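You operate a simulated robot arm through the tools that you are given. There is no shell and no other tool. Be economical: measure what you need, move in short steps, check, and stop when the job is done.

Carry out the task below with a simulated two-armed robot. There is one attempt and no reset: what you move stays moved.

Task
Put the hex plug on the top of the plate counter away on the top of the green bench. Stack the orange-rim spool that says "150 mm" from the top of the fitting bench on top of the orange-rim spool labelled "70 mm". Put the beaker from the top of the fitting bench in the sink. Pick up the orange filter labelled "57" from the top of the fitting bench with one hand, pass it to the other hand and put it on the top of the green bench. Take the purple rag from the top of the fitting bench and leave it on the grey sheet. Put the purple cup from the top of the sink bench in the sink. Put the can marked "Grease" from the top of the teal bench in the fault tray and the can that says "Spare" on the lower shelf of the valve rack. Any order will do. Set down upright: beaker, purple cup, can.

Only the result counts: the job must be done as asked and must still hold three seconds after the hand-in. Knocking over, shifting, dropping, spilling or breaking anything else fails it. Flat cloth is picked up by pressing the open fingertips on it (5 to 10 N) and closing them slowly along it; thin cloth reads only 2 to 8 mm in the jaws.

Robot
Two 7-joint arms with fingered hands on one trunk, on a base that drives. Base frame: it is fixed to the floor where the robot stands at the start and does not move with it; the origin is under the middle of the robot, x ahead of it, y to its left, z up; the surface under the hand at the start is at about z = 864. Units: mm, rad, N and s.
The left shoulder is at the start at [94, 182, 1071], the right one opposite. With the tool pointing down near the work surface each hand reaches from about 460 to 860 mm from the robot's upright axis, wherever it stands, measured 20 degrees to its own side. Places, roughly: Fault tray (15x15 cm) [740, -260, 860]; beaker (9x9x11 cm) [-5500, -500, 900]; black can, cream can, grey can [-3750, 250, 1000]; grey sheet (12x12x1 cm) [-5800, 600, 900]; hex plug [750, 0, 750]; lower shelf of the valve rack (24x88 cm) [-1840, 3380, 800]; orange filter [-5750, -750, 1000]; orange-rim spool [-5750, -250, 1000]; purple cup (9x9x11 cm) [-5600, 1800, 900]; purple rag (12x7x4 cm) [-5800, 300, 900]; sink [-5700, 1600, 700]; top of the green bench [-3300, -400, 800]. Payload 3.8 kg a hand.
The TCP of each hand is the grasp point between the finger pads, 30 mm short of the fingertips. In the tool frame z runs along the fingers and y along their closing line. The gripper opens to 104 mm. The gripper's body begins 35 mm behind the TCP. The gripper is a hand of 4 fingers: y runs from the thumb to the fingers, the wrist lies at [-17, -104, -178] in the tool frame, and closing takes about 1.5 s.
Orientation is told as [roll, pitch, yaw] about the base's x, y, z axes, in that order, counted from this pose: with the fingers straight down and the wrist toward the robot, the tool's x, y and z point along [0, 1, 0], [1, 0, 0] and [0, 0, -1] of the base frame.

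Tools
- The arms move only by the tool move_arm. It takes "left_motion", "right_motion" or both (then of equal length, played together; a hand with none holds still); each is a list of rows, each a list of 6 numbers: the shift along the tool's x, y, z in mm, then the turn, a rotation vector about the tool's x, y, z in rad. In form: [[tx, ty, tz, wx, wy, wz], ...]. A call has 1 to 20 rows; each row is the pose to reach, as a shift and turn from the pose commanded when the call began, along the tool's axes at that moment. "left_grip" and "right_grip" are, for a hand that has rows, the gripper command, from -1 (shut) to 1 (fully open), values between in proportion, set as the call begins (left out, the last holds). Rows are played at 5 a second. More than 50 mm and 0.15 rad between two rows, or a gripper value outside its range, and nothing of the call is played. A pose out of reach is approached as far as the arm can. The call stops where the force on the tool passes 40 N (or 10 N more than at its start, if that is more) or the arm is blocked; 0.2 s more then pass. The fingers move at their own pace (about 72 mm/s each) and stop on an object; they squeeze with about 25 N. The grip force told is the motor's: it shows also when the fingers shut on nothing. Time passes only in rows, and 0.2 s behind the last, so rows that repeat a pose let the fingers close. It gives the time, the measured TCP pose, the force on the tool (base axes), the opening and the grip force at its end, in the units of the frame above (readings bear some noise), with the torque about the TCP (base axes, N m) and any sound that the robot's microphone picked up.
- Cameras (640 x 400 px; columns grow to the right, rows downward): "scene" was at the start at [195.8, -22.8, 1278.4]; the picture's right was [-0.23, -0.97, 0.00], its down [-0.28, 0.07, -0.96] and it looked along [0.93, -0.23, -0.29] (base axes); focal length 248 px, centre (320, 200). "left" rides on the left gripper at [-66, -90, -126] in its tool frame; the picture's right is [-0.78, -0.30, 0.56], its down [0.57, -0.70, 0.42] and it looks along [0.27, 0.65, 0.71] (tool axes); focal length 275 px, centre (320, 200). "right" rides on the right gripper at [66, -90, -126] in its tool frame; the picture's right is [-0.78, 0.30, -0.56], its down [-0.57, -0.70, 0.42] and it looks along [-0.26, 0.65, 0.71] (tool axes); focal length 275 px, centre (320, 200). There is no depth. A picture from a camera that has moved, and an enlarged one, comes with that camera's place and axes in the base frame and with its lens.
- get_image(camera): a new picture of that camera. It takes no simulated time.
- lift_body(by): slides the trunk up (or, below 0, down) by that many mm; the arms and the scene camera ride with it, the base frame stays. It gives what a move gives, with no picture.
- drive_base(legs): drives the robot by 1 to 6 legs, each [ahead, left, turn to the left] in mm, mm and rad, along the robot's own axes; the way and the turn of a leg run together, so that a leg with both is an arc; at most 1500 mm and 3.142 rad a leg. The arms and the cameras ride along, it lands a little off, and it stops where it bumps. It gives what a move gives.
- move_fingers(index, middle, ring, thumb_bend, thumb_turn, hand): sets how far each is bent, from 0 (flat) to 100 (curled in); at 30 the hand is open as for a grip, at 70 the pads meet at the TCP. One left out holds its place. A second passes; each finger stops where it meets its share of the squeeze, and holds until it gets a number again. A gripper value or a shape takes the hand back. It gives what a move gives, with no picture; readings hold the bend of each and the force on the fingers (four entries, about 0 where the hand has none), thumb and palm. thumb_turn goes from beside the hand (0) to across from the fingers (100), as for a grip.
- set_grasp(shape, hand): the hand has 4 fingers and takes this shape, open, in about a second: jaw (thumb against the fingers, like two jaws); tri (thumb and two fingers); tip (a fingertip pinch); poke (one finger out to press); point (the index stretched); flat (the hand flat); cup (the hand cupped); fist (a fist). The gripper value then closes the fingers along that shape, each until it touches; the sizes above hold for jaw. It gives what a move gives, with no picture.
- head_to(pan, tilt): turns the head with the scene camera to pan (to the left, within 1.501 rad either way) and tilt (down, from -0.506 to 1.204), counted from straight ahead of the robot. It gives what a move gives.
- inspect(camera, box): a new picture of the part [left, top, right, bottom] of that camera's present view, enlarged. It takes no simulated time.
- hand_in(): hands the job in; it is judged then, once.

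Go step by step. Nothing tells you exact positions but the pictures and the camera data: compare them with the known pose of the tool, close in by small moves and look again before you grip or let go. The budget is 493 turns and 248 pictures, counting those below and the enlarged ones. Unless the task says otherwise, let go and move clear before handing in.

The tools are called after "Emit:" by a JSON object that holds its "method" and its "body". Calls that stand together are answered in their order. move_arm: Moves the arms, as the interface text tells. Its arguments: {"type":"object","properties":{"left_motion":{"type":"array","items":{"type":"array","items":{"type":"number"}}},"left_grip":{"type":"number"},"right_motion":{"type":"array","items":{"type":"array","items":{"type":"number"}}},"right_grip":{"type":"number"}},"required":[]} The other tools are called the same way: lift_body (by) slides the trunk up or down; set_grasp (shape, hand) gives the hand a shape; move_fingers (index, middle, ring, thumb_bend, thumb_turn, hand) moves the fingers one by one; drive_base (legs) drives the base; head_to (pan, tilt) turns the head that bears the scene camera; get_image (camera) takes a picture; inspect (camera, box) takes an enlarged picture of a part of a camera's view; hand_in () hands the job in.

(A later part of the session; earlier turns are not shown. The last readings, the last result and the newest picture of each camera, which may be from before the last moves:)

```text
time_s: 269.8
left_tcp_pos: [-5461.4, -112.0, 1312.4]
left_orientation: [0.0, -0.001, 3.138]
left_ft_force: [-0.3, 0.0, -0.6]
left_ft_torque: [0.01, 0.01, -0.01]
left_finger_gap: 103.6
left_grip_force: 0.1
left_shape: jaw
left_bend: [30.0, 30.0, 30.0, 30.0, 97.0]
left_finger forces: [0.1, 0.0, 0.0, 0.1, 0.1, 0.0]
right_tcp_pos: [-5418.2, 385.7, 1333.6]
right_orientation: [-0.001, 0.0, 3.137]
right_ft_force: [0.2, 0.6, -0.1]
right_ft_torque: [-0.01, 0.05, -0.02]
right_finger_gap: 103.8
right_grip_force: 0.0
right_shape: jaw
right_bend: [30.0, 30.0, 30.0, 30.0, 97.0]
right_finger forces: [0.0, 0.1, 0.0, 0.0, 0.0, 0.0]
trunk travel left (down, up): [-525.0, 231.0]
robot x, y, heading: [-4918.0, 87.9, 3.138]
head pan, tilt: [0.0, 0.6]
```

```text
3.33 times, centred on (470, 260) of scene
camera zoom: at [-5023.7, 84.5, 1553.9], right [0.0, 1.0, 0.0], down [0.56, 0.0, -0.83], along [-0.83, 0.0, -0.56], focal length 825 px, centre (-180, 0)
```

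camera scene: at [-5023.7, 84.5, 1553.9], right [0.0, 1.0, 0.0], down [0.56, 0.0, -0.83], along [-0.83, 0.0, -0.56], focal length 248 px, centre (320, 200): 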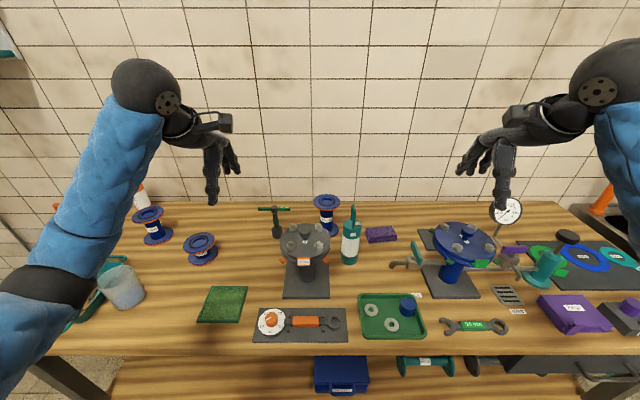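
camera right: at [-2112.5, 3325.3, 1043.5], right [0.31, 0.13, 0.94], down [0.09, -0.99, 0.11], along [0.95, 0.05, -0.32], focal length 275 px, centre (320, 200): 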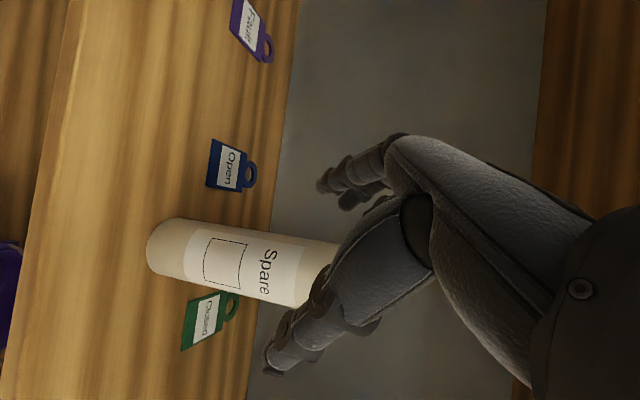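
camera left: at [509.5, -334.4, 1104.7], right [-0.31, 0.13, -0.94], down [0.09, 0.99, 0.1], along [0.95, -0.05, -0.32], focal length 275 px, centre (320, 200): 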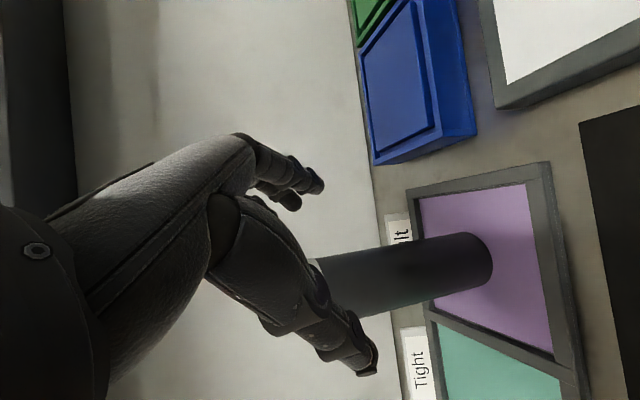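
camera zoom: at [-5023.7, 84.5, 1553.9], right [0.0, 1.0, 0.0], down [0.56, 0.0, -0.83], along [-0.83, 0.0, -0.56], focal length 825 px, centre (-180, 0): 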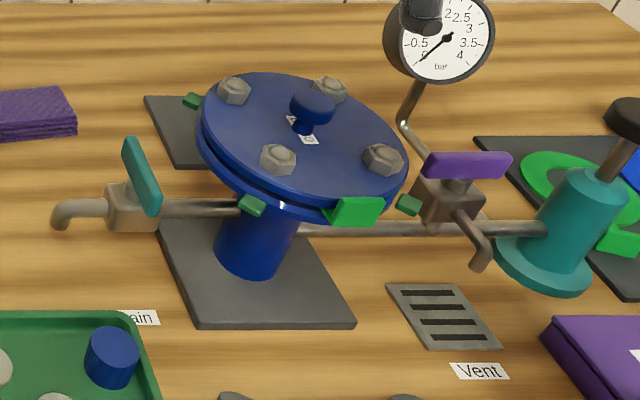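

Confirmed: the spool behind the stand is "150 mm" at about (-5832, 116), flange ≈107 mm and core 50 mm. I'll test how far the fingers open when flattened, for a rim grip, and position the base.

Emit:
{"method": "drive_base", "body": {"legs": [[0, 154, 0], [60, 0, 0]]}}

Emit:
{"method": "move_arm", "body": {"right_motion": [[11, 9, 0, -0.034, -0.073, -0.082], [22, 18, 0, -0.068, -0.147, -0.165], [33, 27, 0, -0.103, -0.22, -0.247], [44, 36, 0, -0.137, -0.294, -0.33], [55, 45, 0, -0.171, -0.367, -0.412], [66, 54, 0, -0.205, -0.44, -0.495], [77, 63, 0, -0.239, -0.514, -0.577], [88, 72, 0, -0.274, -0.587, -0.66], [99, 81, 0, -0.308, -0.661, -0.742], [110, 90, 0, -0.342, -0.734, -0.825], [110, 90, 0, -0.342, -0.734, -0.825]]}}

Emit:
{"method": "move_fingers", "body": {"hand": "right", "index": 12, "middle": 12, "ring": 12, "thumb_bend": 12}}

Emit:
{"method": "get_image", "body": {"camera": "right"}}

Emit:
{"method": "get_image", "body": {"camera": "scene"}}

```text
time_s: 271.8
left_tcp_pos: [-5523.9, -269.0, 1311.9]
left_orientation: [0.001, 0.004, 3.14]
left_ft_force: [0.0, 0.1, -0.5]
left_ft_torque: [0.02, -0.05, -0.03]
left_finger_gap: 103.6
left_grip_force: 0.1
left_shape: jaw
left_bend: [30.0, 30.0, 30.0, 30.0, 97.0]
left_finger forces: [0.0, 0.1, 0.1, 0.0, 0.0, 0.0]
right_tcp_pos: [-5480.2, 228.7, 1332.2]
right_orientation: [-0.003, 0.001, 3.14]
right_ft_force: [-0.7, -0.2, -0.1]
right_ft_torque: [-0.01, -0.05, 0.01]
right_finger_gap: 103.9
right_grip_force: 0.0
right_shape: jaw
right_bend: [30.0, 30.0, 30.0, 30.0, 97.0]
right_finger forces: [0.1, 0.0, 0.1, 0.0, 0.0, 0.0]
trunk travel left (down, up): [-525.0, 231.0]
robot x, y, heading: [-4976.8, -70.2, 3.139]
head pan, tilt: [0.0, 0.6]
```

```text
time_s: 274.1
left_tcp_pos: [-5520.7, -266.9, 1311.7]
left_orientation: [-0.001, 0.0, 3.14]
left_ft_force: [-0.8, 0.4, 0.5]
left_ft_torque: [-0.01, -0.02, 0.03]
left_finger_gap: 103.7
left_grip_force: 0.0
left_shape: jaw
left_bend: [30.0, 30.0, 30.0, 30.0, 97.0]
left_finger forces: [0.1, 0.0, 0.1, 0.1, 0.0, 0.0]
right_tcp_pos: [-5568.0, 120.4, 1334.4]
right_orientation: [-0.787, 0.001, -2.27]
right_ft_force: [-0.4, 0.5, 0.0]
right_ft_torque: [0.02, -0.02, 0.01]
right_finger_gap: 103.9
right_grip_force: 0.1
right_shape: jaw
right_bend: [30.0, 30.0, 30.0, 30.0, 97.0]
right_finger forces: [0.1, 0.1, 0.0, 0.0, 0.0, 0.1]
trunk travel left (down, up): [-525.0, 231.0]
robot x, y, heading: [-4976.4, -73.0, 3.14]
head pan, tilt: [0.0, 0.6]
```

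```text
time_s: 275.1
left_tcp_pos: [-5522.1, -268.2, 1312.0]
left_orientation: [0.0, 0.0, 3.14]
left_ft_force: [0.8, -0.2, -0.4]
left_ft_torque: [0.02, 0.01, 0.01]
left_finger_gap: 103.8
left_grip_force: 0.1
left_shape: jaw
left_bend: [30.0, 30.0, 30.0, 30.0, 97.0]
left_finger forces: [0.1, 0.1, 0.0, 0.0, 0.1, 0.0]
right_tcp_pos: [-5567.7, 119.4, 1333.7]
right_orientation: [-0.785, 0.001, -2.273]
right_ft_force: [-0.6, 0.2, -0.1]
right_ft_torque: [0.0, 0.01, 0.03]
right_finger_gap: 142.2
right_grip_force: 0.1
right_shape: fingers
right_bend: [12.0, 12.0, 12.0, 12.0, 97.0]
right_finger forces: [0.0, 0.1, 0.0, 0.0, 0.1, 0.0]
trunk travel left (down, up): [-525.0, 231.0]
robot x, y, heading: [-4975.8, -74.1, 3.137]
head pan, tilt: [0.0, 0.6]
```

```text
143 pictures are left
camera right: at [-5406.4, 101.5, 1376.2], right [-0.31, -0.13, 0.94], down [-0.09, 0.99, 0.11], along [-0.95, -0.05, -0.32], focal length 275 px, centre (320, 200)
```

right: 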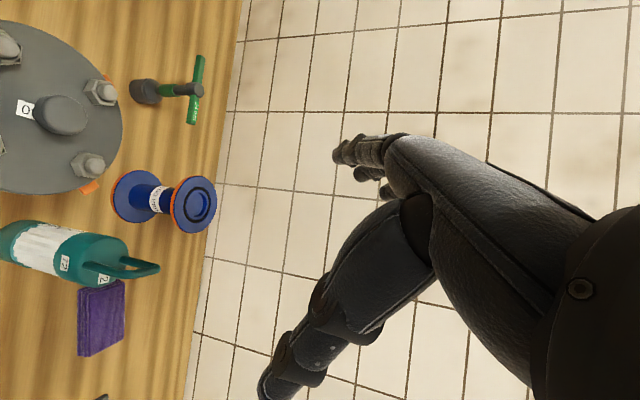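

```text
142 pictures are left
camera scene: at [-5083.7, -70.7, 1553.8], right [0.0, 1.0, 0.0], down [0.57, 0.0, -0.82], along [-0.82, 0.0, -0.57], focal length 248 px, centre (320, 200)
```

scene: 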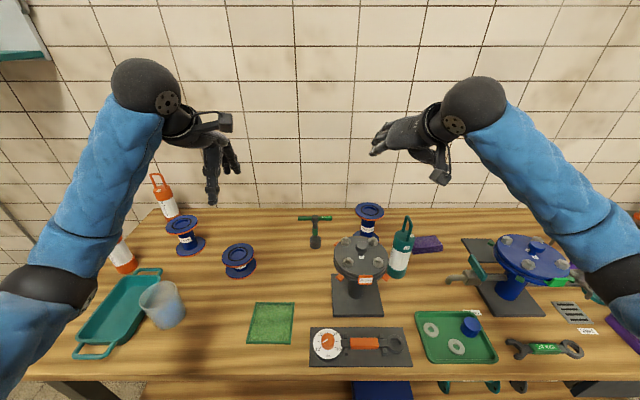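

Emit:
{"method": "move_arm", "body": {"right_motion": [[-23, 28, 23, 0, 0, 0], [-45, 57, 45, 0, 0, 0], [-68, 85, 68, 0, 0, 0], [-91, 114, 91, 0, 0, 0], [-113, 142, 113, 0, 0, 0], [-136, 171, 136, 0, 0, 0], [-136, 171, 136, 0, 0, 0]]}}

Emit:
{"method": "lift_body", "body": {"by": -170}}

Emit:
{"method": "get_image", "body": {"camera": "right"}}

Emit:
{"method": "get_image", "body": {"camera": "scene"}}

```text
time_s: 276.8
left_tcp_pos: [-5521.8, -270.5, 1312.1]
left_orientation: [-0.001, 0.0, 3.14]
left_ft_force: [-0.7, -0.1, 0.2]
left_ft_torque: [0.0, 0.03, 0.0]
left_finger_gap: 103.7
left_grip_force: 0.0
left_shape: jaw
left_bend: [30.0, 30.0, 30.0, 30.0, 97.0]
left_finger forces: [0.0, 0.0, 0.0, 0.0, 0.0, 0.1]
right_tcp_pos: [-5769.3, 111.8, 1329.7]
right_orientation: [-0.788, 0.0, -2.271]
right_ft_force: [1.0, -0.8, -0.5]
right_ft_torque: [0.04, -0.03, 0.0]
right_finger_gap: 142.3
right_grip_force: 0.0
right_shape: fingers
right_bend: [12.0, 12.0, 12.0, 12.0, 97.0]
right_finger forces: [0.0, 0.0, 0.0, 0.1, 0.1, 0.1]
right hand out of reach, approached as far as the arm can: row 5, 6, 7
trunk travel left (down, up): [-525.0, 231.0]
robot x, y, heading: [-4976.6, -70.6, 3.139]
head pan, tilt: [0.0, 0.6]
```

```text
time_s: 278.7
left_tcp_pos: [-5521.1, -268.1, 1142.7]
left_orientation: [-0.001, 0.001, 3.14]
left_ft_force: [0.2, 0.0, 0.4]
left_ft_torque: [0.02, 0.05, -0.01]
left_finger_gap: 103.8
left_grip_force: 0.1
left_shape: jaw
left_bend: [30.0, 30.0, 30.0, 30.0, 97.0]
left_finger forces: [0.0, 0.0, 0.0, 0.1, 0.1, 0.1]
right_tcp_pos: [-5768.9, 113.3, 1159.9]
right_orientation: [-0.787, 0.004, -2.271]
right_ft_force: [0.5, 0.8, -0.3]
right_ft_torque: [0.01, 0.02, -0.01]
right_finger_gap: 142.3
right_grip_force: 0.1
right_shape: fingers
right_bend: [12.0, 12.0, 12.0, 12.0, 97.0]
right_finger forces: [0.1, 0.0, 0.1, 0.0, 0.0, 0.1]
trunk travel left (down, up): [-355.0, 401.0]
robot x, y, heading: [-4976.4, -70.1, 3.143]
head pan, tilt: [0.0, 0.6]
```

```text
141 pictures are left
camera right: at [-5608.6, 96.7, 1203.2], right [-0.31, -0.13, 0.94], down [-0.09, 0.99, 0.11], along [-0.95, -0.05, -0.32], focal length 275 px, centre (320, 200)
```

right: 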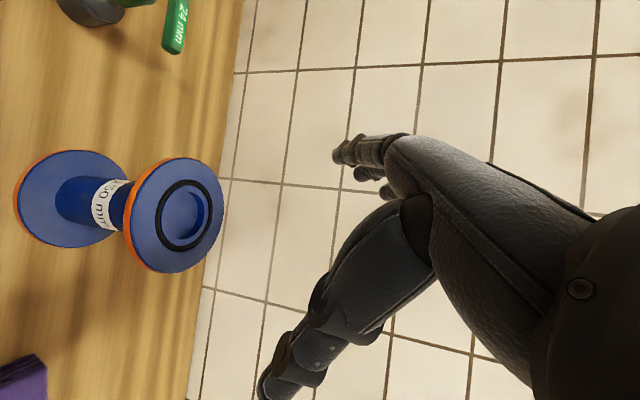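

```text
140 pictures are left
camera scene: at [-5118.1, -70.7, 1382.9], right [0.0, 1.0, 0.0], down [0.56, 0.0, -0.83], along [-0.83, 0.0, -0.56], focal length 248 px, centre (320, 200)
```

scene: 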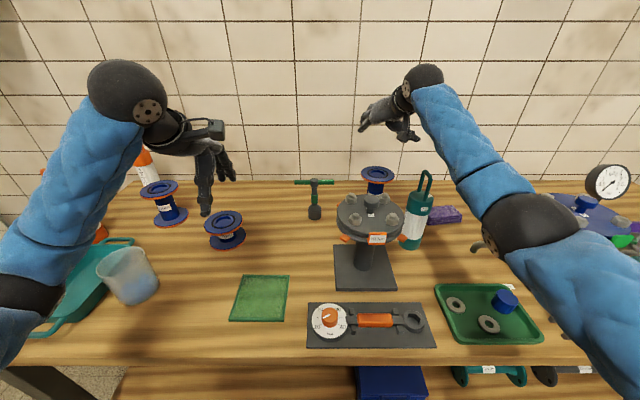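

Emit:
{"method": "move_arm", "body": {"right_motion": [[8, 5, 15, 0, 0.117, 0], [16, 10, 31, 0, 0.233, 0], [24, 14, 46, 0, 0.349, 0], [24, 14, 46, 0, 0.349, 0]]}}

Emit:
{"method": "get_image", "body": {"camera": "right"}}

Emit:
{"method": "inspect", "body": {"camera": "scene", "box": [300, 60, 492, 260]}}

```text
time_s: 279.7
left_tcp_pos: [-5521.6, -269.5, 1143.9]
left_orientation: [-0.001, 0.001, 3.141]
left_ft_force: [-1.0, -0.4, 0.3]
left_ft_torque: [0.03, 0.02, 0.0]
left_finger_gap: 103.6
left_grip_force: 0.0
left_shape: jaw
left_bend: [30.0, 30.0, 30.0, 30.0, 97.0]
left_finger forces: [0.0, 0.0, 0.1, 0.0, 0.0, 0.0]
right_tcp_pos: [-5759.3, 111.2, 1103.0]
right_orientation: [-0.436, 0.003, -2.27]
right_ft_force: [0.7, -0.3, 1.2]
right_ft_torque: [0.03, 0.01, 0.03]
right_finger_gap: 142.4
right_grip_force: 0.1
right_shape: fingers
right_bend: [12.0, 12.0, 12.0, 12.0, 97.0]
right_finger forces: [0.1, 0.1, 0.1, 0.1, 0.1, 0.1]
right hand out of reach, approached as far as the arm can: row 2, 3, 4
trunk travel left (down, up): [-355.0, 401.0]
robot x, y, heading: [-4977.3, -69.6, 3.143]
head pan, tilt: [0.0, 0.6]
```

```text
139 pictures are left
camera right: at [-5616.0, 108.0, 1189.7], right [-0.55, 0.07, 0.83], down [-0.08, 0.99, -0.14], along [-0.83, -0.15, -0.54], focal length 275 px, centre (320, 200)
```

right: 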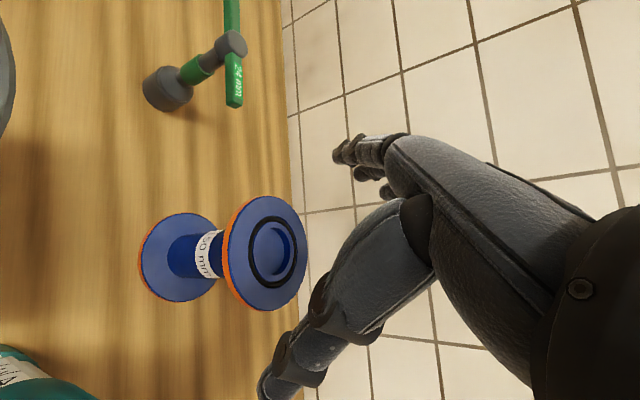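

```text
2.00 times, centred on (396, 160) of scene
camera zoom: at [-5117.7, -71.6, 1382.8], right [0.0, 1.0, 0.0], down [0.56, 0.0, -0.83], along [-0.83, 0.0, -0.56], focal length 495 px, centre (168, 280)
```

zoom: 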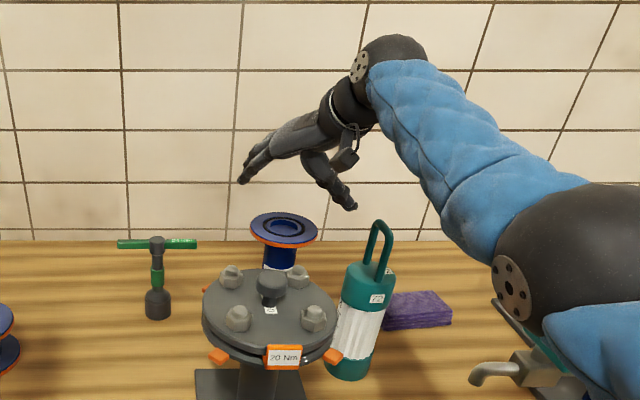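

The arm falls short by ~30 mm, so I'll lift the hand slightly and creep the base forward 50 mm.

Emit:
{"method": "drive_base", "body": {"legs": [[50, 0, 0]]}}

```text
time_s: 280.6
left_tcp_pos: [-5574.0, -267.9, 1141.6]
left_orientation: [-0.001, 0.004, 3.14]
left_ft_force: [-0.4, -0.2, 0.1]
left_ft_torque: [-0.01, -0.03, -0.02]
left_finger_gap: 103.5
left_grip_force: 0.1
left_shape: jaw
left_bend: [30.0, 30.0, 30.0, 30.0, 97.0]
left_finger forces: [0.0, 0.1, 0.0, 0.0, 0.0, 0.0]
right_tcp_pos: [-5813.6, 112.2, 1100.7]
right_orientation: [-0.435, 0.005, -2.272]
right_ft_force: [-0.1, 0.7, -1.3]
right_ft_torque: [0.0, -0.04, 0.04]
right_finger_gap: 142.4
right_grip_force: 0.1
right_shape: fingers
right_bend: [12.0, 12.0, 12.0, 12.0, 97.0]
right_finger forces: [0.1, 0.0, 0.0, 0.0, 0.0, 0.2]
trunk travel left (down, up): [-355.0, 401.0]
robot x, y, heading: [-5027.1, -71.6, 3.137]
head pan, tilt: [0.0, 0.6]
```

Emit:
{"method": "move_arm", "body": {"right_motion": [[14, -7, 10, 0, 0, 0], [28, -14, 20, 0, 0, 0], [28, -14, 20, 0, 0, 0]]}}

Emit:
{"method": "get_image", "body": {"camera": "right"}}

Emit:
{"method": "inspect", "body": {"camera": "scene", "box": [300, 60, 492, 260]}}

```text
time_s: 281.4
left_tcp_pos: [-5572.2, -267.0, 1142.6]
left_orientation: [0.0, 0.002, 3.14]
left_ft_force: [-0.7, 0.2, -0.6]
left_ft_torque: [0.01, 0.0, 0.04]
left_finger_gap: 103.7
left_grip_force: 0.2
left_shape: jaw
left_bend: [30.0, 30.0, 30.0, 30.0, 97.0]
left_finger forces: [0.0, 0.0, 0.0, 0.1, 0.0, 0.1]
right_tcp_pos: [-5789.0, 113.0, 1072.2]
right_orientation: [-0.436, 0.002, -2.272]
right_ft_force: [-0.5, 0.5, 0.0]
right_ft_torque: [0.01, -0.01, 0.01]
right_finger_gap: 142.3
right_grip_force: 0.1
right_shape: fingers
right_bend: [12.0, 12.0, 12.0, 12.0, 97.0]
right_finger forces: [0.0, 0.0, 0.0, 0.1, 0.1, 0.0]
trunk travel left (down, up): [-355.0, 401.0]
robot x, y, heading: [-5025.1, -71.9, 3.142]
head pan, tilt: [0.0, 0.6]
```

```text
137 pictures are left
camera right: at [-5645.5, 108.6, 1158.9], right [-0.55, 0.07, 0.83], down [-0.08, 0.99, -0.14], along [-0.83, -0.14, -0.54], focal length 275 px, centre (320, 200)
```

right: 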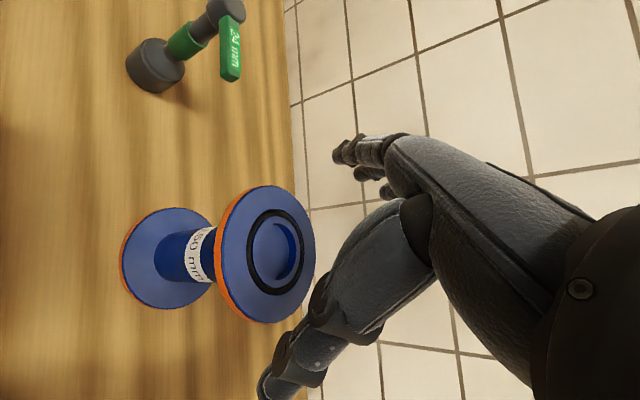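

```text
2.00 times, centred on (396, 160) of scene
camera zoom: at [-5169.2, -70.7, 1382.7], right [0.0, 1.0, 0.0], down [0.57, 0.0, -0.82], along [-0.82, 0.0, -0.57], focal length 495 px, centre (168, 280)
```

zoom: 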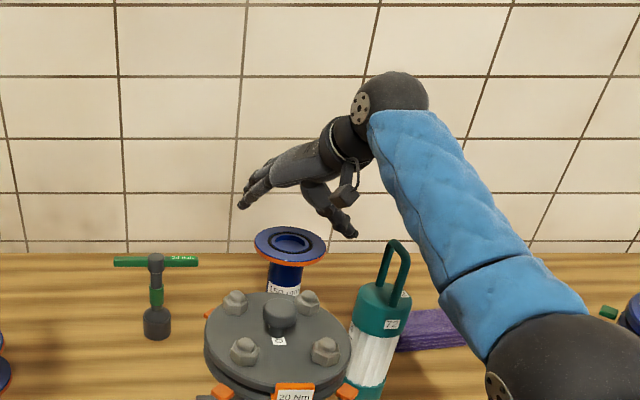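

Emit:
{"method": "move_arm", "body": {"right_motion": [[5, -1, 13, 0, 0, 0], [10, -1, 26, 0, 0, 0], [15.7, -1, 38.8, 0, 0, 0], [15.7, -1, 38.8, 0, 0, 0]]}}

Emit:
{"method": "get_image", "body": {"camera": "right"}}

Emit:
{"method": "inspect", "body": {"camera": "scene", "box": [340, 90, 468, 210]}}

```text
time_s: 282.4
left_tcp_pos: [-5571.8, -267.9, 1142.8]
left_orientation: [0.001, -0.001, 3.14]
left_ft_force: [-0.4, -0.3, -0.1]
left_ft_torque: [-0.01, 0.0, -0.01]
left_finger_gap: 103.6
left_grip_force: 0.1
left_shape: jaw
left_bend: [30.0, 30.0, 30.0, 30.0, 97.0]
left_finger forces: [0.1, 0.0, 0.0, 0.0, 0.1, 0.0]
right_tcp_pos: [-5789.5, 114.4, 1031.0]
right_orientation: [-0.436, 0.002, -2.271]
right_ft_force: [-0.3, -0.6, -0.1]
right_ft_torque: [-0.02, 0.03, -0.02]
right_finger_gap: 142.7
right_grip_force: 0.1
right_shape: fingers
right_bend: [12.0, 12.0, 12.0, 12.0, 97.0]
right_finger forces: [0.0, 0.0, 0.0, 0.0, 0.0, 0.1]
trunk travel left (down, up): [-355.0, 401.0]
robot x, y, heading: [-5024.6, -67.6, 3.141]
head pan, tilt: [0.0, 0.6]
```

```text
135 pictures are left
camera right: at [-5645.7, 111.1, 1116.9], right [-0.55, 0.07, 0.83], down [-0.08, 0.99, -0.14], along [-0.83, -0.15, -0.54], focal length 275 px, centre (320, 200)
```

right: 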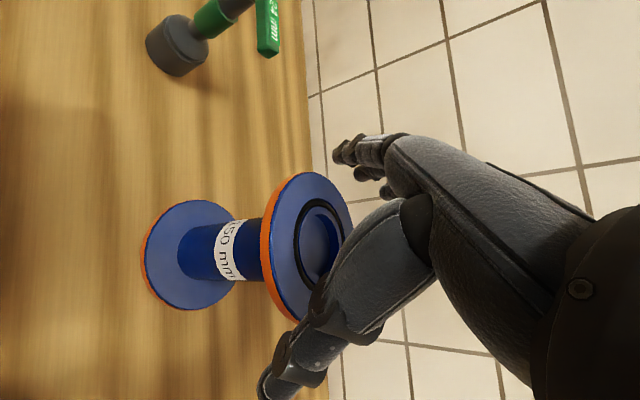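

```text
3.33 times, centred on (404, 150) of scene
camera zoom: at [-5169.0, -70.8, 1382.7], right [0.0, 1.0, 0.0], down [0.57, 0.0, -0.82], along [-0.82, 0.0, -0.57], focal length 825 px, centre (40, 367)
```

zoom: 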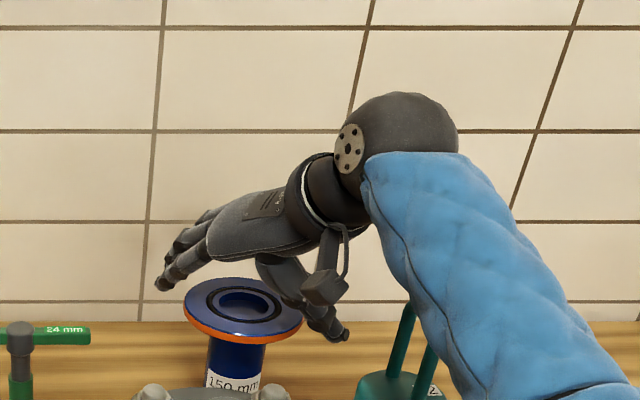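

Emit:
{"method": "move_arm", "body": {"right_motion": [[2.5, 0, 5.5, 0, 0, 0], [2.5, 0, 5.5, 0, 0, 0]]}}

Emit:
{"method": "move_fingers", "body": {"hand": "right", "index": 30, "middle": 30, "ring": 30, "thumb_bend": 30}}

Emit:
{"method": "get_image", "body": {"camera": "right"}}

```text
time_s: 283.0
left_tcp_pos: [-5572.1, -267.8, 1143.3]
left_orientation: [0.001, -0.001, 3.14]
left_ft_force: [-0.8, -0.1, 0.1]
left_ft_torque: [0.0, 0.02, -0.01]
left_finger_gap: 103.7
left_grip_force: 0.2
left_shape: jaw
left_bend: [30.0, 30.0, 30.0, 30.0, 97.0]
left_finger forces: [0.0, 0.1, 0.1, 0.0, 0.0, 0.0]
right_tcp_pos: [-5790.2, 114.5, 1025.9]
right_orientation: [-0.437, 0.0, -2.273]
right_ft_force: [0.1, 0.2, -1.1]
right_ft_torque: [0.02, -0.01, -0.01]
right_finger_gap: 142.2
right_grip_force: 0.0
right_shape: fingers
right_bend: [12.0, 12.0, 12.0, 12.0, 97.0]
right_finger forces: [0.1, 0.0, 0.0, 0.0, 0.0, 0.0]
trunk travel left (down, up): [-355.0, 401.0]
robot x, y, heading: [-5030.4, -66.8, 3.14]
head pan, tilt: [0.0, 0.6]
```

```text
time_s: 284.0
left_tcp_pos: [-5572.8, -268.3, 1141.2]
left_orientation: [0.0, 0.0, 3.139]
left_ft_force: [0.0, -0.4, -1.0]
left_ft_torque: [0.0, 0.02, -0.04]
left_finger_gap: 104.0
left_grip_force: 0.1
left_shape: jaw
left_bend: [30.0, 30.0, 30.0, 30.0, 97.0]
left_finger forces: [0.1, 0.0, 0.0, 0.0, 0.0, 0.1]
right_tcp_pos: [-5790.1, 114.4, 1024.9]
right_orientation: [-0.437, 0.003, -2.273]
right_ft_force: [-0.2, -0.5, 0.5]
right_ft_torque: [-0.01, 0.05, 0.04]
right_finger_gap: 105.9
right_grip_force: 0.1
right_shape: fingers
right_bend: [30.0, 30.0, 30.0, 29.0, 97.0]
right_finger forces: [0.9, 0.4, 0.0, 0.1, 0.3, 0.0]
trunk travel left (down, up): [-355.0, 401.0]
robot x, y, heading: [-5026.9, -69.1, 3.141]
head pan, tilt: [0.0, 0.6]
```

```text
133 pictures are left
camera right: at [-5646.0, 110.7, 1111.1], right [-0.55, 0.07, 0.83], down [-0.08, 0.99, -0.14], along [-0.83, -0.15, -0.54], focal length 275 px, centre (320, 200)
```

right: 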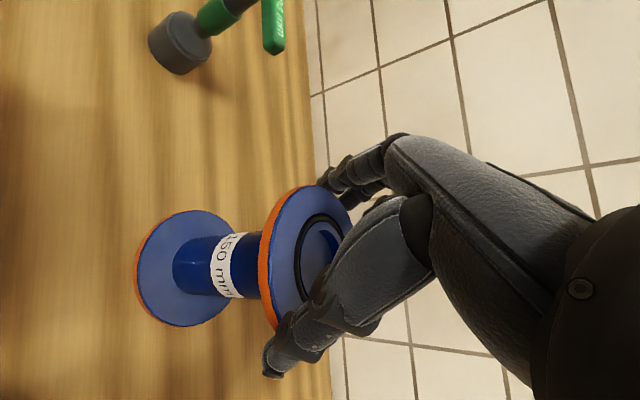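

Emit:
{"method": "move_arm", "body": {"right_motion": [[0, 0, 0, 0, 0, 0], [0, 0, 0, 0, 0, 0], [0, 0, 0, 0, 0, 0], [0, 0, 0, 0, 0, 0], [0, 0, 0, 0, 0, 0], [0, 0, 0, 0, 0, 0]], "right_grip": -1}}

Emit:
{"method": "get_image", "body": {"camera": "right"}}

Emit:
{"method": "inspect", "body": {"camera": "scene", "box": [340, 90, 468, 210]}}

```text
time_s: 285.4
left_tcp_pos: [-5571.7, -269.2, 1142.5]
left_orientation: [0.001, 0.0, 3.141]
left_ft_force: [1.0, 0.9, 0.1]
left_ft_torque: [-0.01, 0.01, -0.01]
left_finger_gap: 103.7
left_grip_force: 0.1
left_shape: jaw
left_bend: [30.0, 30.0, 30.0, 30.0, 97.0]
left_finger forces: [0.1, 0.0, 0.0, 0.0, 0.0, 0.0]
right_tcp_pos: [-5790.0, 113.6, 1025.5]
right_orientation: [-0.439, 0.002, -2.272]
right_ft_force: [1.0, -0.1, 3.0]
right_ft_torque: [0.0, -0.06, -0.04]
right_finger_gap: 95.9
right_grip_force: 25.4
right_shape: jaw
right_bend: [32.0, 30.0, 31.0, 31.0, 98.0]
right_finger forces: [14.8, 9.4, 0.0, 0.0, 23.8, 0.0]
trunk travel left (down, up): [-355.0, 401.0]
robot x, y, heading: [-5023.9, -73.0, 3.139]
head pan, tilt: [0.0, 0.6]
```

```text
132 pictures are left
camera right: at [-5645.7, 110.9, 1111.4], right [-0.55, 0.07, 0.83], down [-0.08, 0.99, -0.14], along [-0.83, -0.15, -0.54], focal length 275 px, centre (320, 200)
```

right: 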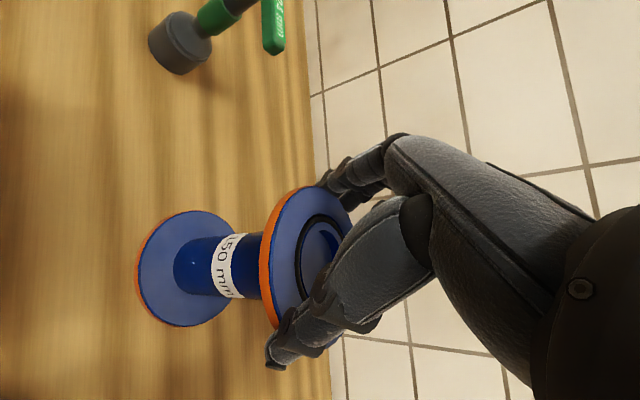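

```text
3.33 times, centred on (404, 150) of scene
camera zoom: at [-5168.5, -70.8, 1382.7], right [0.0, 1.0, 0.0], down [0.56, 0.0, -0.83], along [-0.83, 0.0, -0.56], focal length 825 px, centre (40, 367)
```

zoom: 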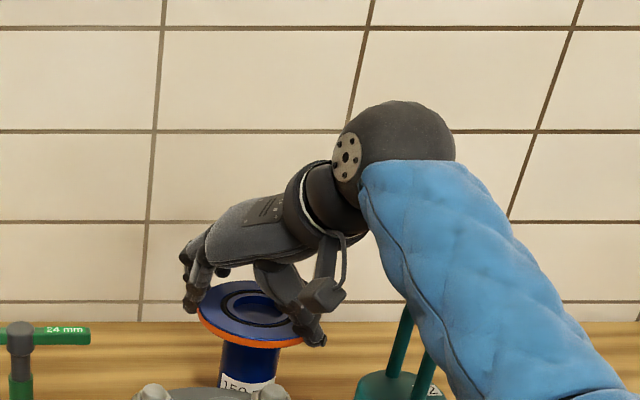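

Emit:
{"method": "move_arm", "body": {"right_motion": [[-2, 0, -4.5, 0, 0, 0], [-4.2, 0, -9, 0, 0, 0], [-8.4, 0, -18, 0, 0, 0], [-14, 0, -30, 0, 0, 0], [-14, 0, -30, 0, 0, 0], [-14, 0, -30, 0, 0, 0]]}}

Emit:
{"method": "get_image", "body": {"camera": "right"}}

Emit:
{"method": "inspect", "body": {"camera": "scene", "box": [340, 90, 468, 210]}}

```text
time_s: 286.8
left_tcp_pos: [-5572.2, -268.5, 1141.6]
left_orientation: [0.0, 0.0, 3.14]
left_ft_force: [0.4, 0.6, -0.2]
left_ft_torque: [0.01, 0.01, -0.01]
left_finger_gap: 103.7
left_grip_force: 0.0
left_shape: jaw
left_bend: [30.0, 30.0, 30.0, 30.0, 97.0]
left_finger forces: [0.0, 0.0, 0.0, 0.0, 0.0, 0.1]
right_tcp_pos: [-5791.1, 114.4, 1057.5]
right_orientation: [-0.437, 0.002, -2.272]
right_ft_force: [-0.3, -0.9, -3.2]
right_ft_torque: [-0.05, -0.05, 0.0]
right_finger_gap: 96.0
right_grip_force: 24.6
right_shape: jaw
right_bend: [32.0, 30.0, 31.0, 31.0, 98.0]
right_finger forces: [15.0, 9.7, 0.0, 0.1, 23.2, 0.0]
trunk travel left (down, up): [-355.0, 401.0]
robot x, y, heading: [-5026.1, -71.5, 3.142]
head pan, tilt: [0.0, 0.6]
```

```text
130 pictures are left
camera right: at [-5646.5, 111.1, 1144.0], right [-0.55, 0.07, 0.83], down [-0.08, 0.99, -0.14], along [-0.83, -0.15, -0.54], focal length 275 px, centre (320, 200)
```

right: 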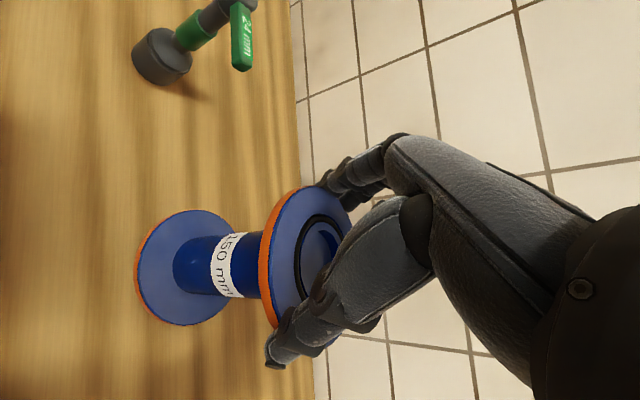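

```text
3.33 times, centred on (404, 150) of scene
camera zoom: at [-5169.4, -70.6, 1382.6], right [0.0, 1.0, 0.0], down [0.57, 0.0, -0.82], along [-0.82, 0.0, -0.57], focal length 825 px, centre (40, 367)
```

zoom: 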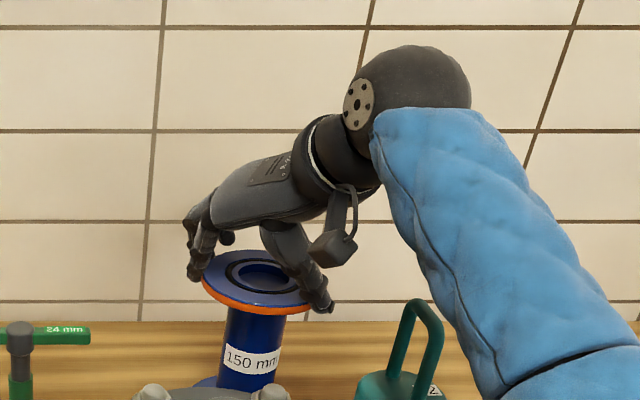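

The spool is lifted cleanly. I'll raise the trunk and slide the base left until it's above the "70 mm" spool.

Emit:
{"method": "lift_body", "body": {"by": 200}}

Emit:
{"method": "drive_base", "body": {"legs": [[0, 440, 0]]}}

Emit:
{"method": "get_image", "body": {"camera": "right"}}

Emit:
{"method": "get_image", "body": {"camera": "scene"}}

```text
time_s: 289.0
left_tcp_pos: [-5572.2, -266.7, 1341.9]
left_orientation: [-0.002, 0.001, 3.141]
left_ft_force: [0.5, 0.1, 0.7]
left_ft_torque: [0.01, 0.0, -0.01]
left_finger_gap: 103.7
left_grip_force: 0.0
left_shape: jaw
left_bend: [30.0, 30.0, 30.0, 30.0, 97.0]
left_finger forces: [0.1, 0.0, 0.0, 0.0, 0.0, 0.0]
right_tcp_pos: [-5787.3, 115.8, 1263.1]
right_orientation: [-0.443, -0.002, -2.271]
right_ft_force: [0.0, 0.2, -3.2]
right_ft_torque: [-0.07, -0.06, 0.03]
right_finger_gap: 96.4
right_grip_force: 24.7
right_shape: jaw
right_bend: [32.0, 30.0, 31.0, 31.0, 98.0]
right_finger forces: [15.1, 9.8, 0.1, 0.0, 23.4, 0.1]
trunk travel left (down, up): [-555.0, 201.0]
robot x, y, heading: [-5027.2, -67.2, 3.141]
head pan, tilt: [0.0, 0.6]
```

```text
time_s: 291.6
left_tcp_pos: [-5571.4, -711.8, 1342.6]
left_orientation: [0.001, 0.002, -3.142]
left_ft_force: [0.1, -1.1, 0.3]
left_ft_torque: [0.01, 0.03, 0.03]
left_finger_gap: 103.8
left_grip_force: 0.2
left_shape: jaw
left_bend: [30.0, 30.0, 30.0, 30.0, 97.0]
left_finger forces: [0.0, 0.0, 0.0, 0.0, 0.1, 0.1]
right_tcp_pos: [-5787.9, -330.2, 1264.1]
right_orientation: [-0.443, -0.002, -2.269]
right_ft_force: [0.1, 0.1, -3.6]
right_ft_torque: [-0.05, -0.02, 0.02]
right_finger_gap: 96.2
right_grip_force: 25.1
right_shape: jaw
right_bend: [32.0, 30.0, 31.0, 31.0, 98.0]
right_finger forces: [15.1, 9.7, 0.0, 0.1, 23.4, 0.0]
trunk travel left (down, up): [-555.0, 201.0]
robot x, y, heading: [-5027.6, -510.3, -3.139]
head pan, tilt: [0.0, 0.6]
```

```text
128 pictures are left
camera right: at [-5643.3, -332.4, 1348.8], right [-0.54, 0.07, 0.84], down [-0.08, 0.99, -0.14], along [-0.84, -0.15, -0.53], focal length 275 px, centre (320, 200)
```

right: 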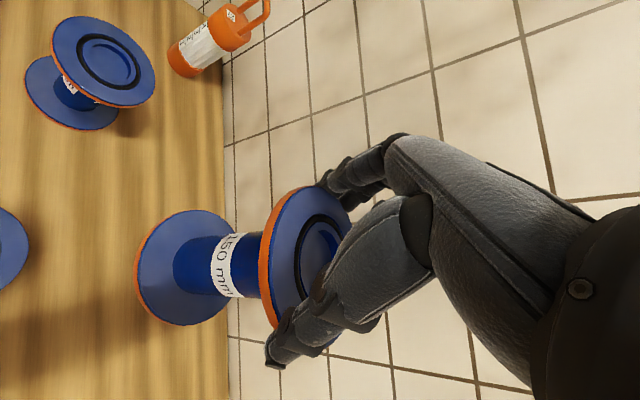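

```text
127 pictures are left
camera scene: at [-5131.9, -512.8, 1583.9], right [0.0, 1.0, 0.0], down [0.57, 0.0, -0.82], along [-0.82, 0.0, -0.57], focal length 248 px, centre (320, 200)
```

scene: 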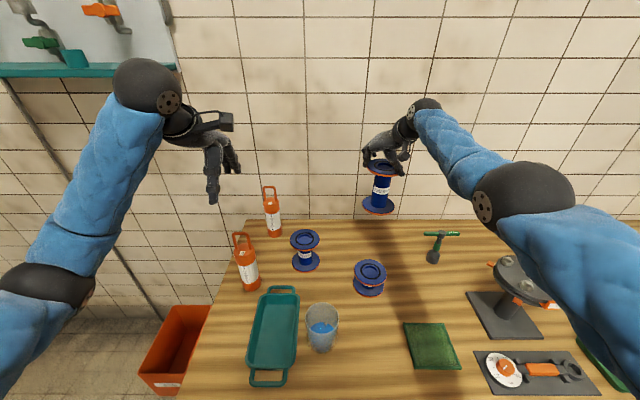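

Emit:
{"method": "inspect", "body": {"camera": "scene", "box": [330, 240, 410, 310]}}

Emit:
{"method": "inspect", "body": {"camera": "scene", "box": [340, 140, 440, 225]}}

```text
5.71 times, centred on (370, 275) of scene
camera zoom: at [-5131.9, -512.8, 1583.9], right [0.0, 1.0, 0.0], down [0.57, 0.0, -0.82], along [-0.82, 0.0, -0.57], focal length 1415 px, centre (34, -229)
```

zoom: 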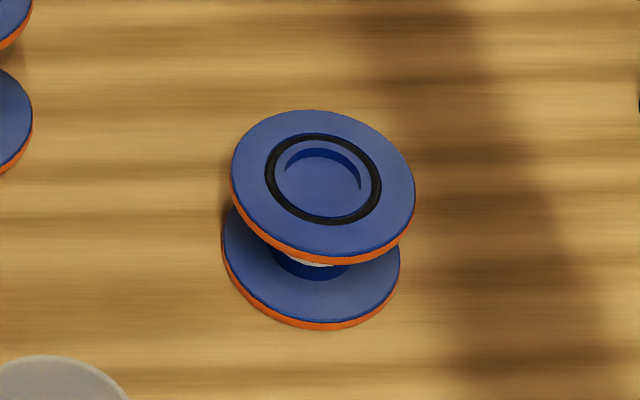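

```text
4.71 times, centred on (390, 182) of scene
camera zoom: at [-5131.9, -512.8, 1583.9], right [0.0, 1.0, 0.0], down [0.57, 0.0, -0.82], along [-0.82, 0.0, -0.57], focal length 1165 px, centre (-9, 282)
```

zoom: 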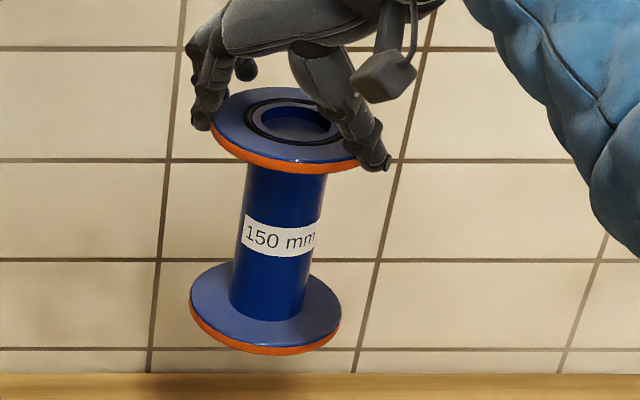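

Emit:
{"method": "move_arm", "body": {"right_motion": [[30, -15, 8, 0, 0, 0], [60, -29, 16, 0, 0, 0], [90, -44, 24, 0, 0, 0], [120, -58, 32, 0, 0, 0], [150, -73, 40, 0, 0, 0], [150, -73, 40, 0, 0, 0]]}}

Emit:
{"method": "get_image", "body": {"camera": "right"}}

Emit:
{"method": "inspect", "body": {"camera": "scene", "box": [310, 180, 450, 310]}}

```text
time_s: 293.1
left_tcp_pos: [-5571.9, -710.6, 1341.7]
left_orientation: [0.0, 0.002, -3.141]
left_ft_force: [0.3, 0.0, -0.2]
left_ft_torque: [0.0, -0.03, -0.01]
left_finger_gap: 104.0
left_grip_force: 0.0
left_shape: jaw
left_bend: [30.0, 30.0, 30.0, 30.0, 97.0]
left_finger forces: [0.0, 0.0, 0.0, 0.0, 0.1, 0.1]
right_tcp_pos: [-5649.6, -349.3, 1162.2]
right_orientation: [-0.442, -0.002, -2.27]
right_ft_force: [0.1, 0.6, -4.0]
right_ft_torque: [0.02, 0.02, -0.01]
right_finger_gap: 90.9
right_grip_force: 24.4
right_shape: jaw
right_bend: [29.0, 37.0, 31.0, 34.0, 98.0]
right_finger forces: [19.2, 3.5, 0.0, 0.0, 19.4, 0.0]
trunk travel left (down, up): [-555.0, 201.0]
robot x, y, heading: [-5026.9, -510.3, -3.137]
head pan, tilt: [0.0, 0.6]
```

```text
124 pictures are left
camera right: at [-5505.2, -352.6, 1247.4], right [-0.54, 0.07, 0.84], down [-0.08, 0.99, -0.14], along [-0.83, -0.15, -0.53], focal length 275 px, centre (320, 200)
```

right: 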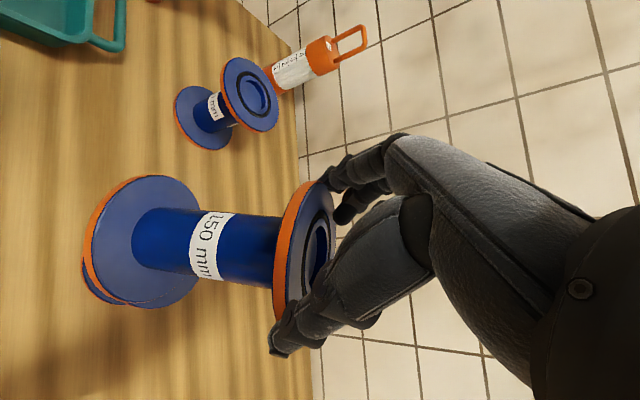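

```text
3.08 times, centred on (380, 245) of scene
camera zoom: at [-5132.6, -512.3, 1583.8], right [0.0, 1.0, 0.0], down [0.57, 0.0, -0.82], along [-0.82, 0.0, -0.57], focal length 762 px, centre (135, 62)
```

zoom: 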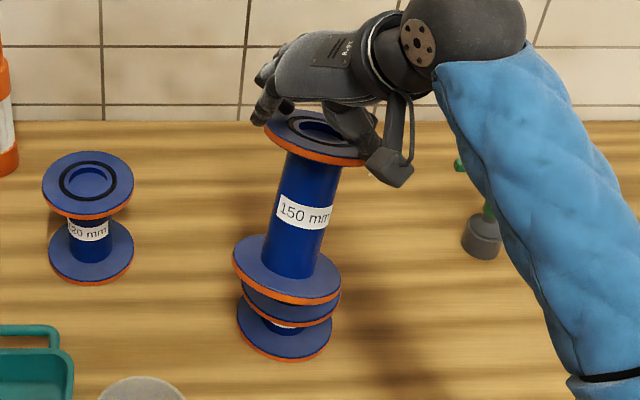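

Emit:
{"method": "inspect", "body": {"camera": "scene", "box": [340, 205, 436, 305]}}

Emit:
{"method": "inspect", "body": {"camera": "right", "box": [60, 140, 380, 360]}}

```text
4.00 times, centred on (388, 255) of scene
camera zoom: at [-5132.6, -512.3, 1583.8], right [0.0, 1.0, 0.0], down [0.57, 0.0, -0.82], along [-0.82, 0.0, -0.57], focal length 990 px, centre (48, -20)
```

zoom: 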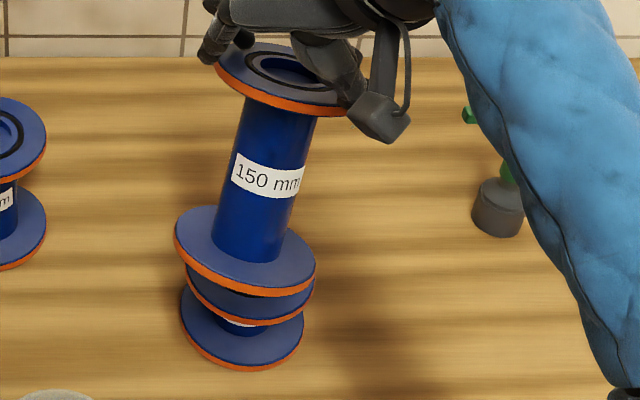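

```text
1.82 times, centred on (220, 250) of right
camera zoom: at [-5505.2, -352.6, 1247.4], right [-0.54, 0.07, 0.84], down [-0.08, 0.99, -0.14], along [-0.83, -0.15, -0.53], focal length 500 px, centre (502, 109)
```

zoom: 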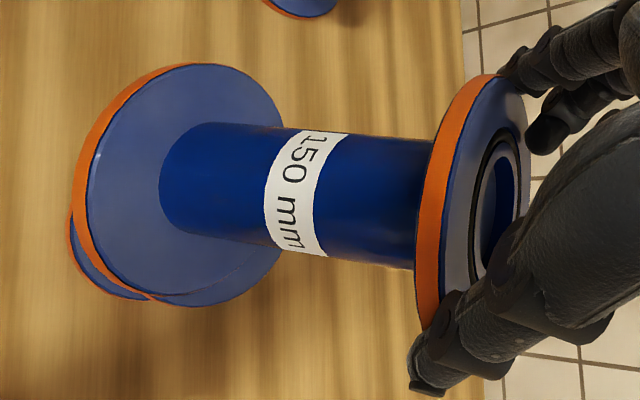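

The spool has pivoted ~17° because the grip is off its diameter. I'll set it down on the free bench spot to the right of the 70 mm spool and regrip it properly.

Emit:
{"method": "move_arm", "body": {"right_motion": [[-11, -17, 5, 0, 0, 0], [-22, -34, 10, 0, 0, 0], [-33, -51, 15, 0, 0, 0], [-44, -68, 20, 0, 0, 0], [-55, -85, 25, 0, 0, 0], [-65, -101, 30, 0, 0, 0], [-65, -101, 30, 0, 0, 0]]}}

Emit:
{"method": "inspect", "body": {"camera": "scene", "box": [330, 160, 490, 310]}}

Emit:
{"method": "get_image", "body": {"camera": "right"}}

```text
time_s: 294.6
left_tcp_pos: [-5571.9, -712.5, 1341.3]
left_orientation: [0.0, 0.001, -3.142]
left_ft_force: [0.8, -0.1, 0.4]
left_ft_torque: [0.03, -0.01, -0.05]
left_finger_gap: 103.7
left_grip_force: 0.1
left_shape: jaw
left_bend: [30.0, 30.0, 30.0, 30.0, 97.0]
left_finger forces: [0.1, 0.1, 0.0, 0.1, 0.0, 0.0]
right_tcp_pos: [-5639.9, -226.1, 1162.7]
right_orientation: [-0.445, -0.001, -2.27]
right_ft_force: [-0.4, -0.1, -3.1]
right_ft_torque: [0.05, 0.03, 0.04]
right_finger_gap: 91.2
right_grip_force: 25.3
right_shape: jaw
right_bend: [29.0, 37.0, 31.0, 34.0, 99.0]
right_finger forces: [19.0, 2.4, 0.0, 0.0, 19.3, 0.0]
trunk travel left (down, up): [-555.0, 201.0]
robot x, y, heading: [-5025.4, -509.7, -3.138]
head pan, tilt: [0.0, 0.6]
```

```text
2.67 times, centred on (410, 235) of scene
camera zoom: at [-5131.9, -512.9, 1583.9], right [0.0, 1.0, 0.0], down [0.57, 0.0, -0.82], along [-0.82, 0.0, -0.57], focal length 660 px, centre (80, 107)
```

zoom: 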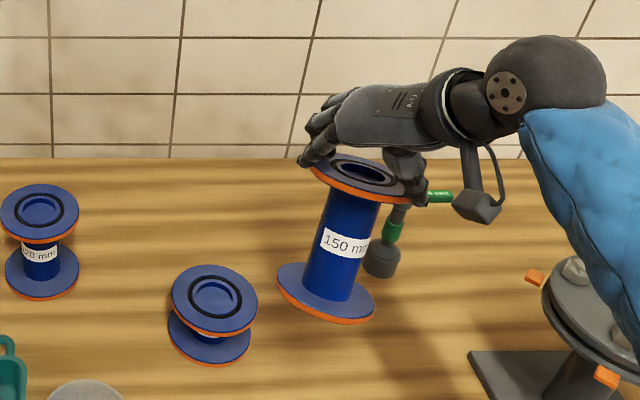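

```text
119 pictures are left
camera right: at [-5495.6, -229.5, 1248.2], right [-0.54, 0.07, 0.84], down [-0.08, 0.99, -0.14], along [-0.84, -0.15, -0.53], focal length 275 px, centre (320, 200)
```

right: 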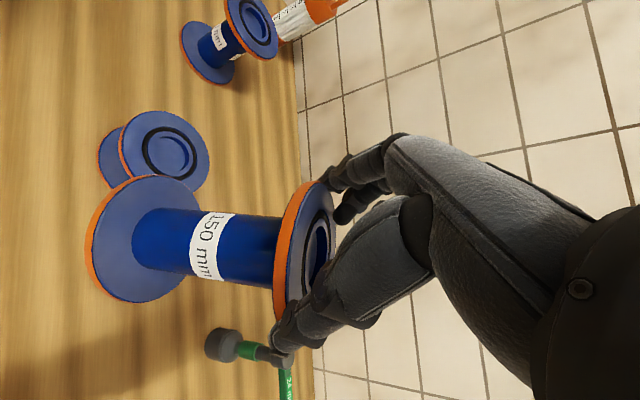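

Emit:
{"method": "move_arm", "body": {"right_motion": [[17, 0, 36, 0, 0, 0], [34, 0, 72, 0, 0, 0], [44, 0, 95, 0, 0, 0], [50, 0, 107, 0, 0, 0], [52, 0, 112, 0, 0, 0], [54, 0, 116, 0, 0, 0], [55, 0, 118, 0, 0, 0]]}}

Emit:
{"method": "get_image", "body": {"camera": "right"}}

Emit:
{"method": "inspect", "body": {"camera": "scene", "box": [330, 200, 490, 320]}}

```text
time_s: 296.2
left_tcp_pos: [-5568.4, -711.9, 1343.4]
left_orientation: [-0.002, -0.003, -3.142]
left_ft_force: [-0.7, 0.4, -0.2]
left_ft_torque: [0.01, -0.04, -0.03]
left_finger_gap: 103.7
left_grip_force: 0.1
left_shape: jaw
left_bend: [30.0, 30.0, 30.0, 30.0, 97.0]
left_finger forces: [0.0, 0.1, 0.0, 0.0, 0.0, 0.0]
right_tcp_pos: [-5641.4, -226.7, 1040.1]
right_orientation: [-0.454, -0.012, -2.27]
right_ft_force: [1.3, -1.8, 24.9]
right_ft_torque: [-0.04, 0.52, -0.09]
right_finger_gap: 91.1
right_grip_force: 25.1
right_shape: jaw
right_bend: [29.0, 36.0, 31.0, 34.0, 100.0]
right_finger forces: [21.3, 14.7, 0.0, 0.0, 20.2, 0.1]
trunk travel left (down, up): [-555.0, 201.0]
robot x, y, heading: [-5025.3, -512.4, -3.138]
head pan, tilt: [0.0, 0.6]
```

```text
118 pictures are left
camera right: at [-5496.2, -230.1, 1123.1], right [-0.53, 0.07, 0.84], down [-0.09, 0.99, -0.14], along [-0.84, -0.15, -0.52], focal length 275 px, centre (320, 200)
```

right: 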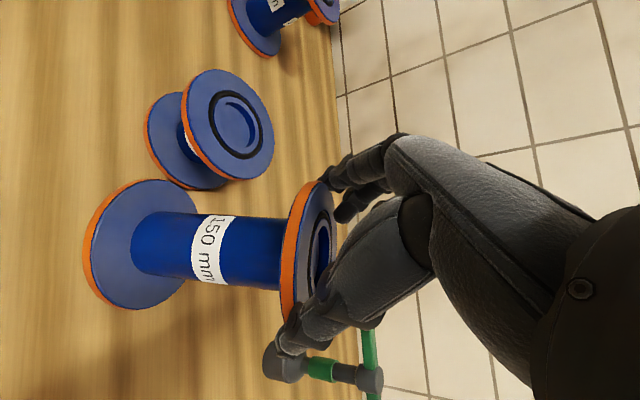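

```text
3.33 times, centred on (410, 260) of scene
camera zoom: at [-5128.3, -514.0, 1584.4], right [0.0, 1.0, 0.0], down [0.56, 0.0, -0.83], along [-0.83, 0.0, -0.56], focal length 825 px, centre (20, 0)
```

zoom: 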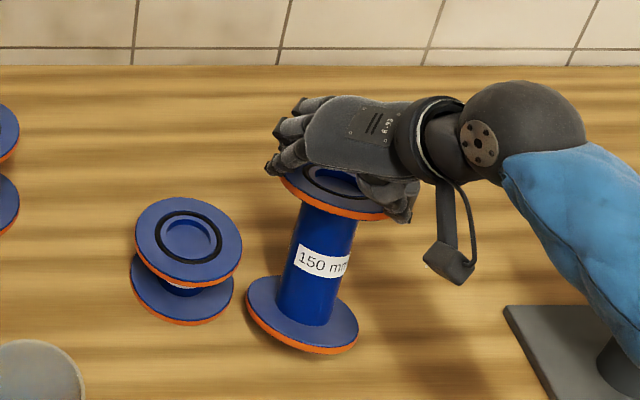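

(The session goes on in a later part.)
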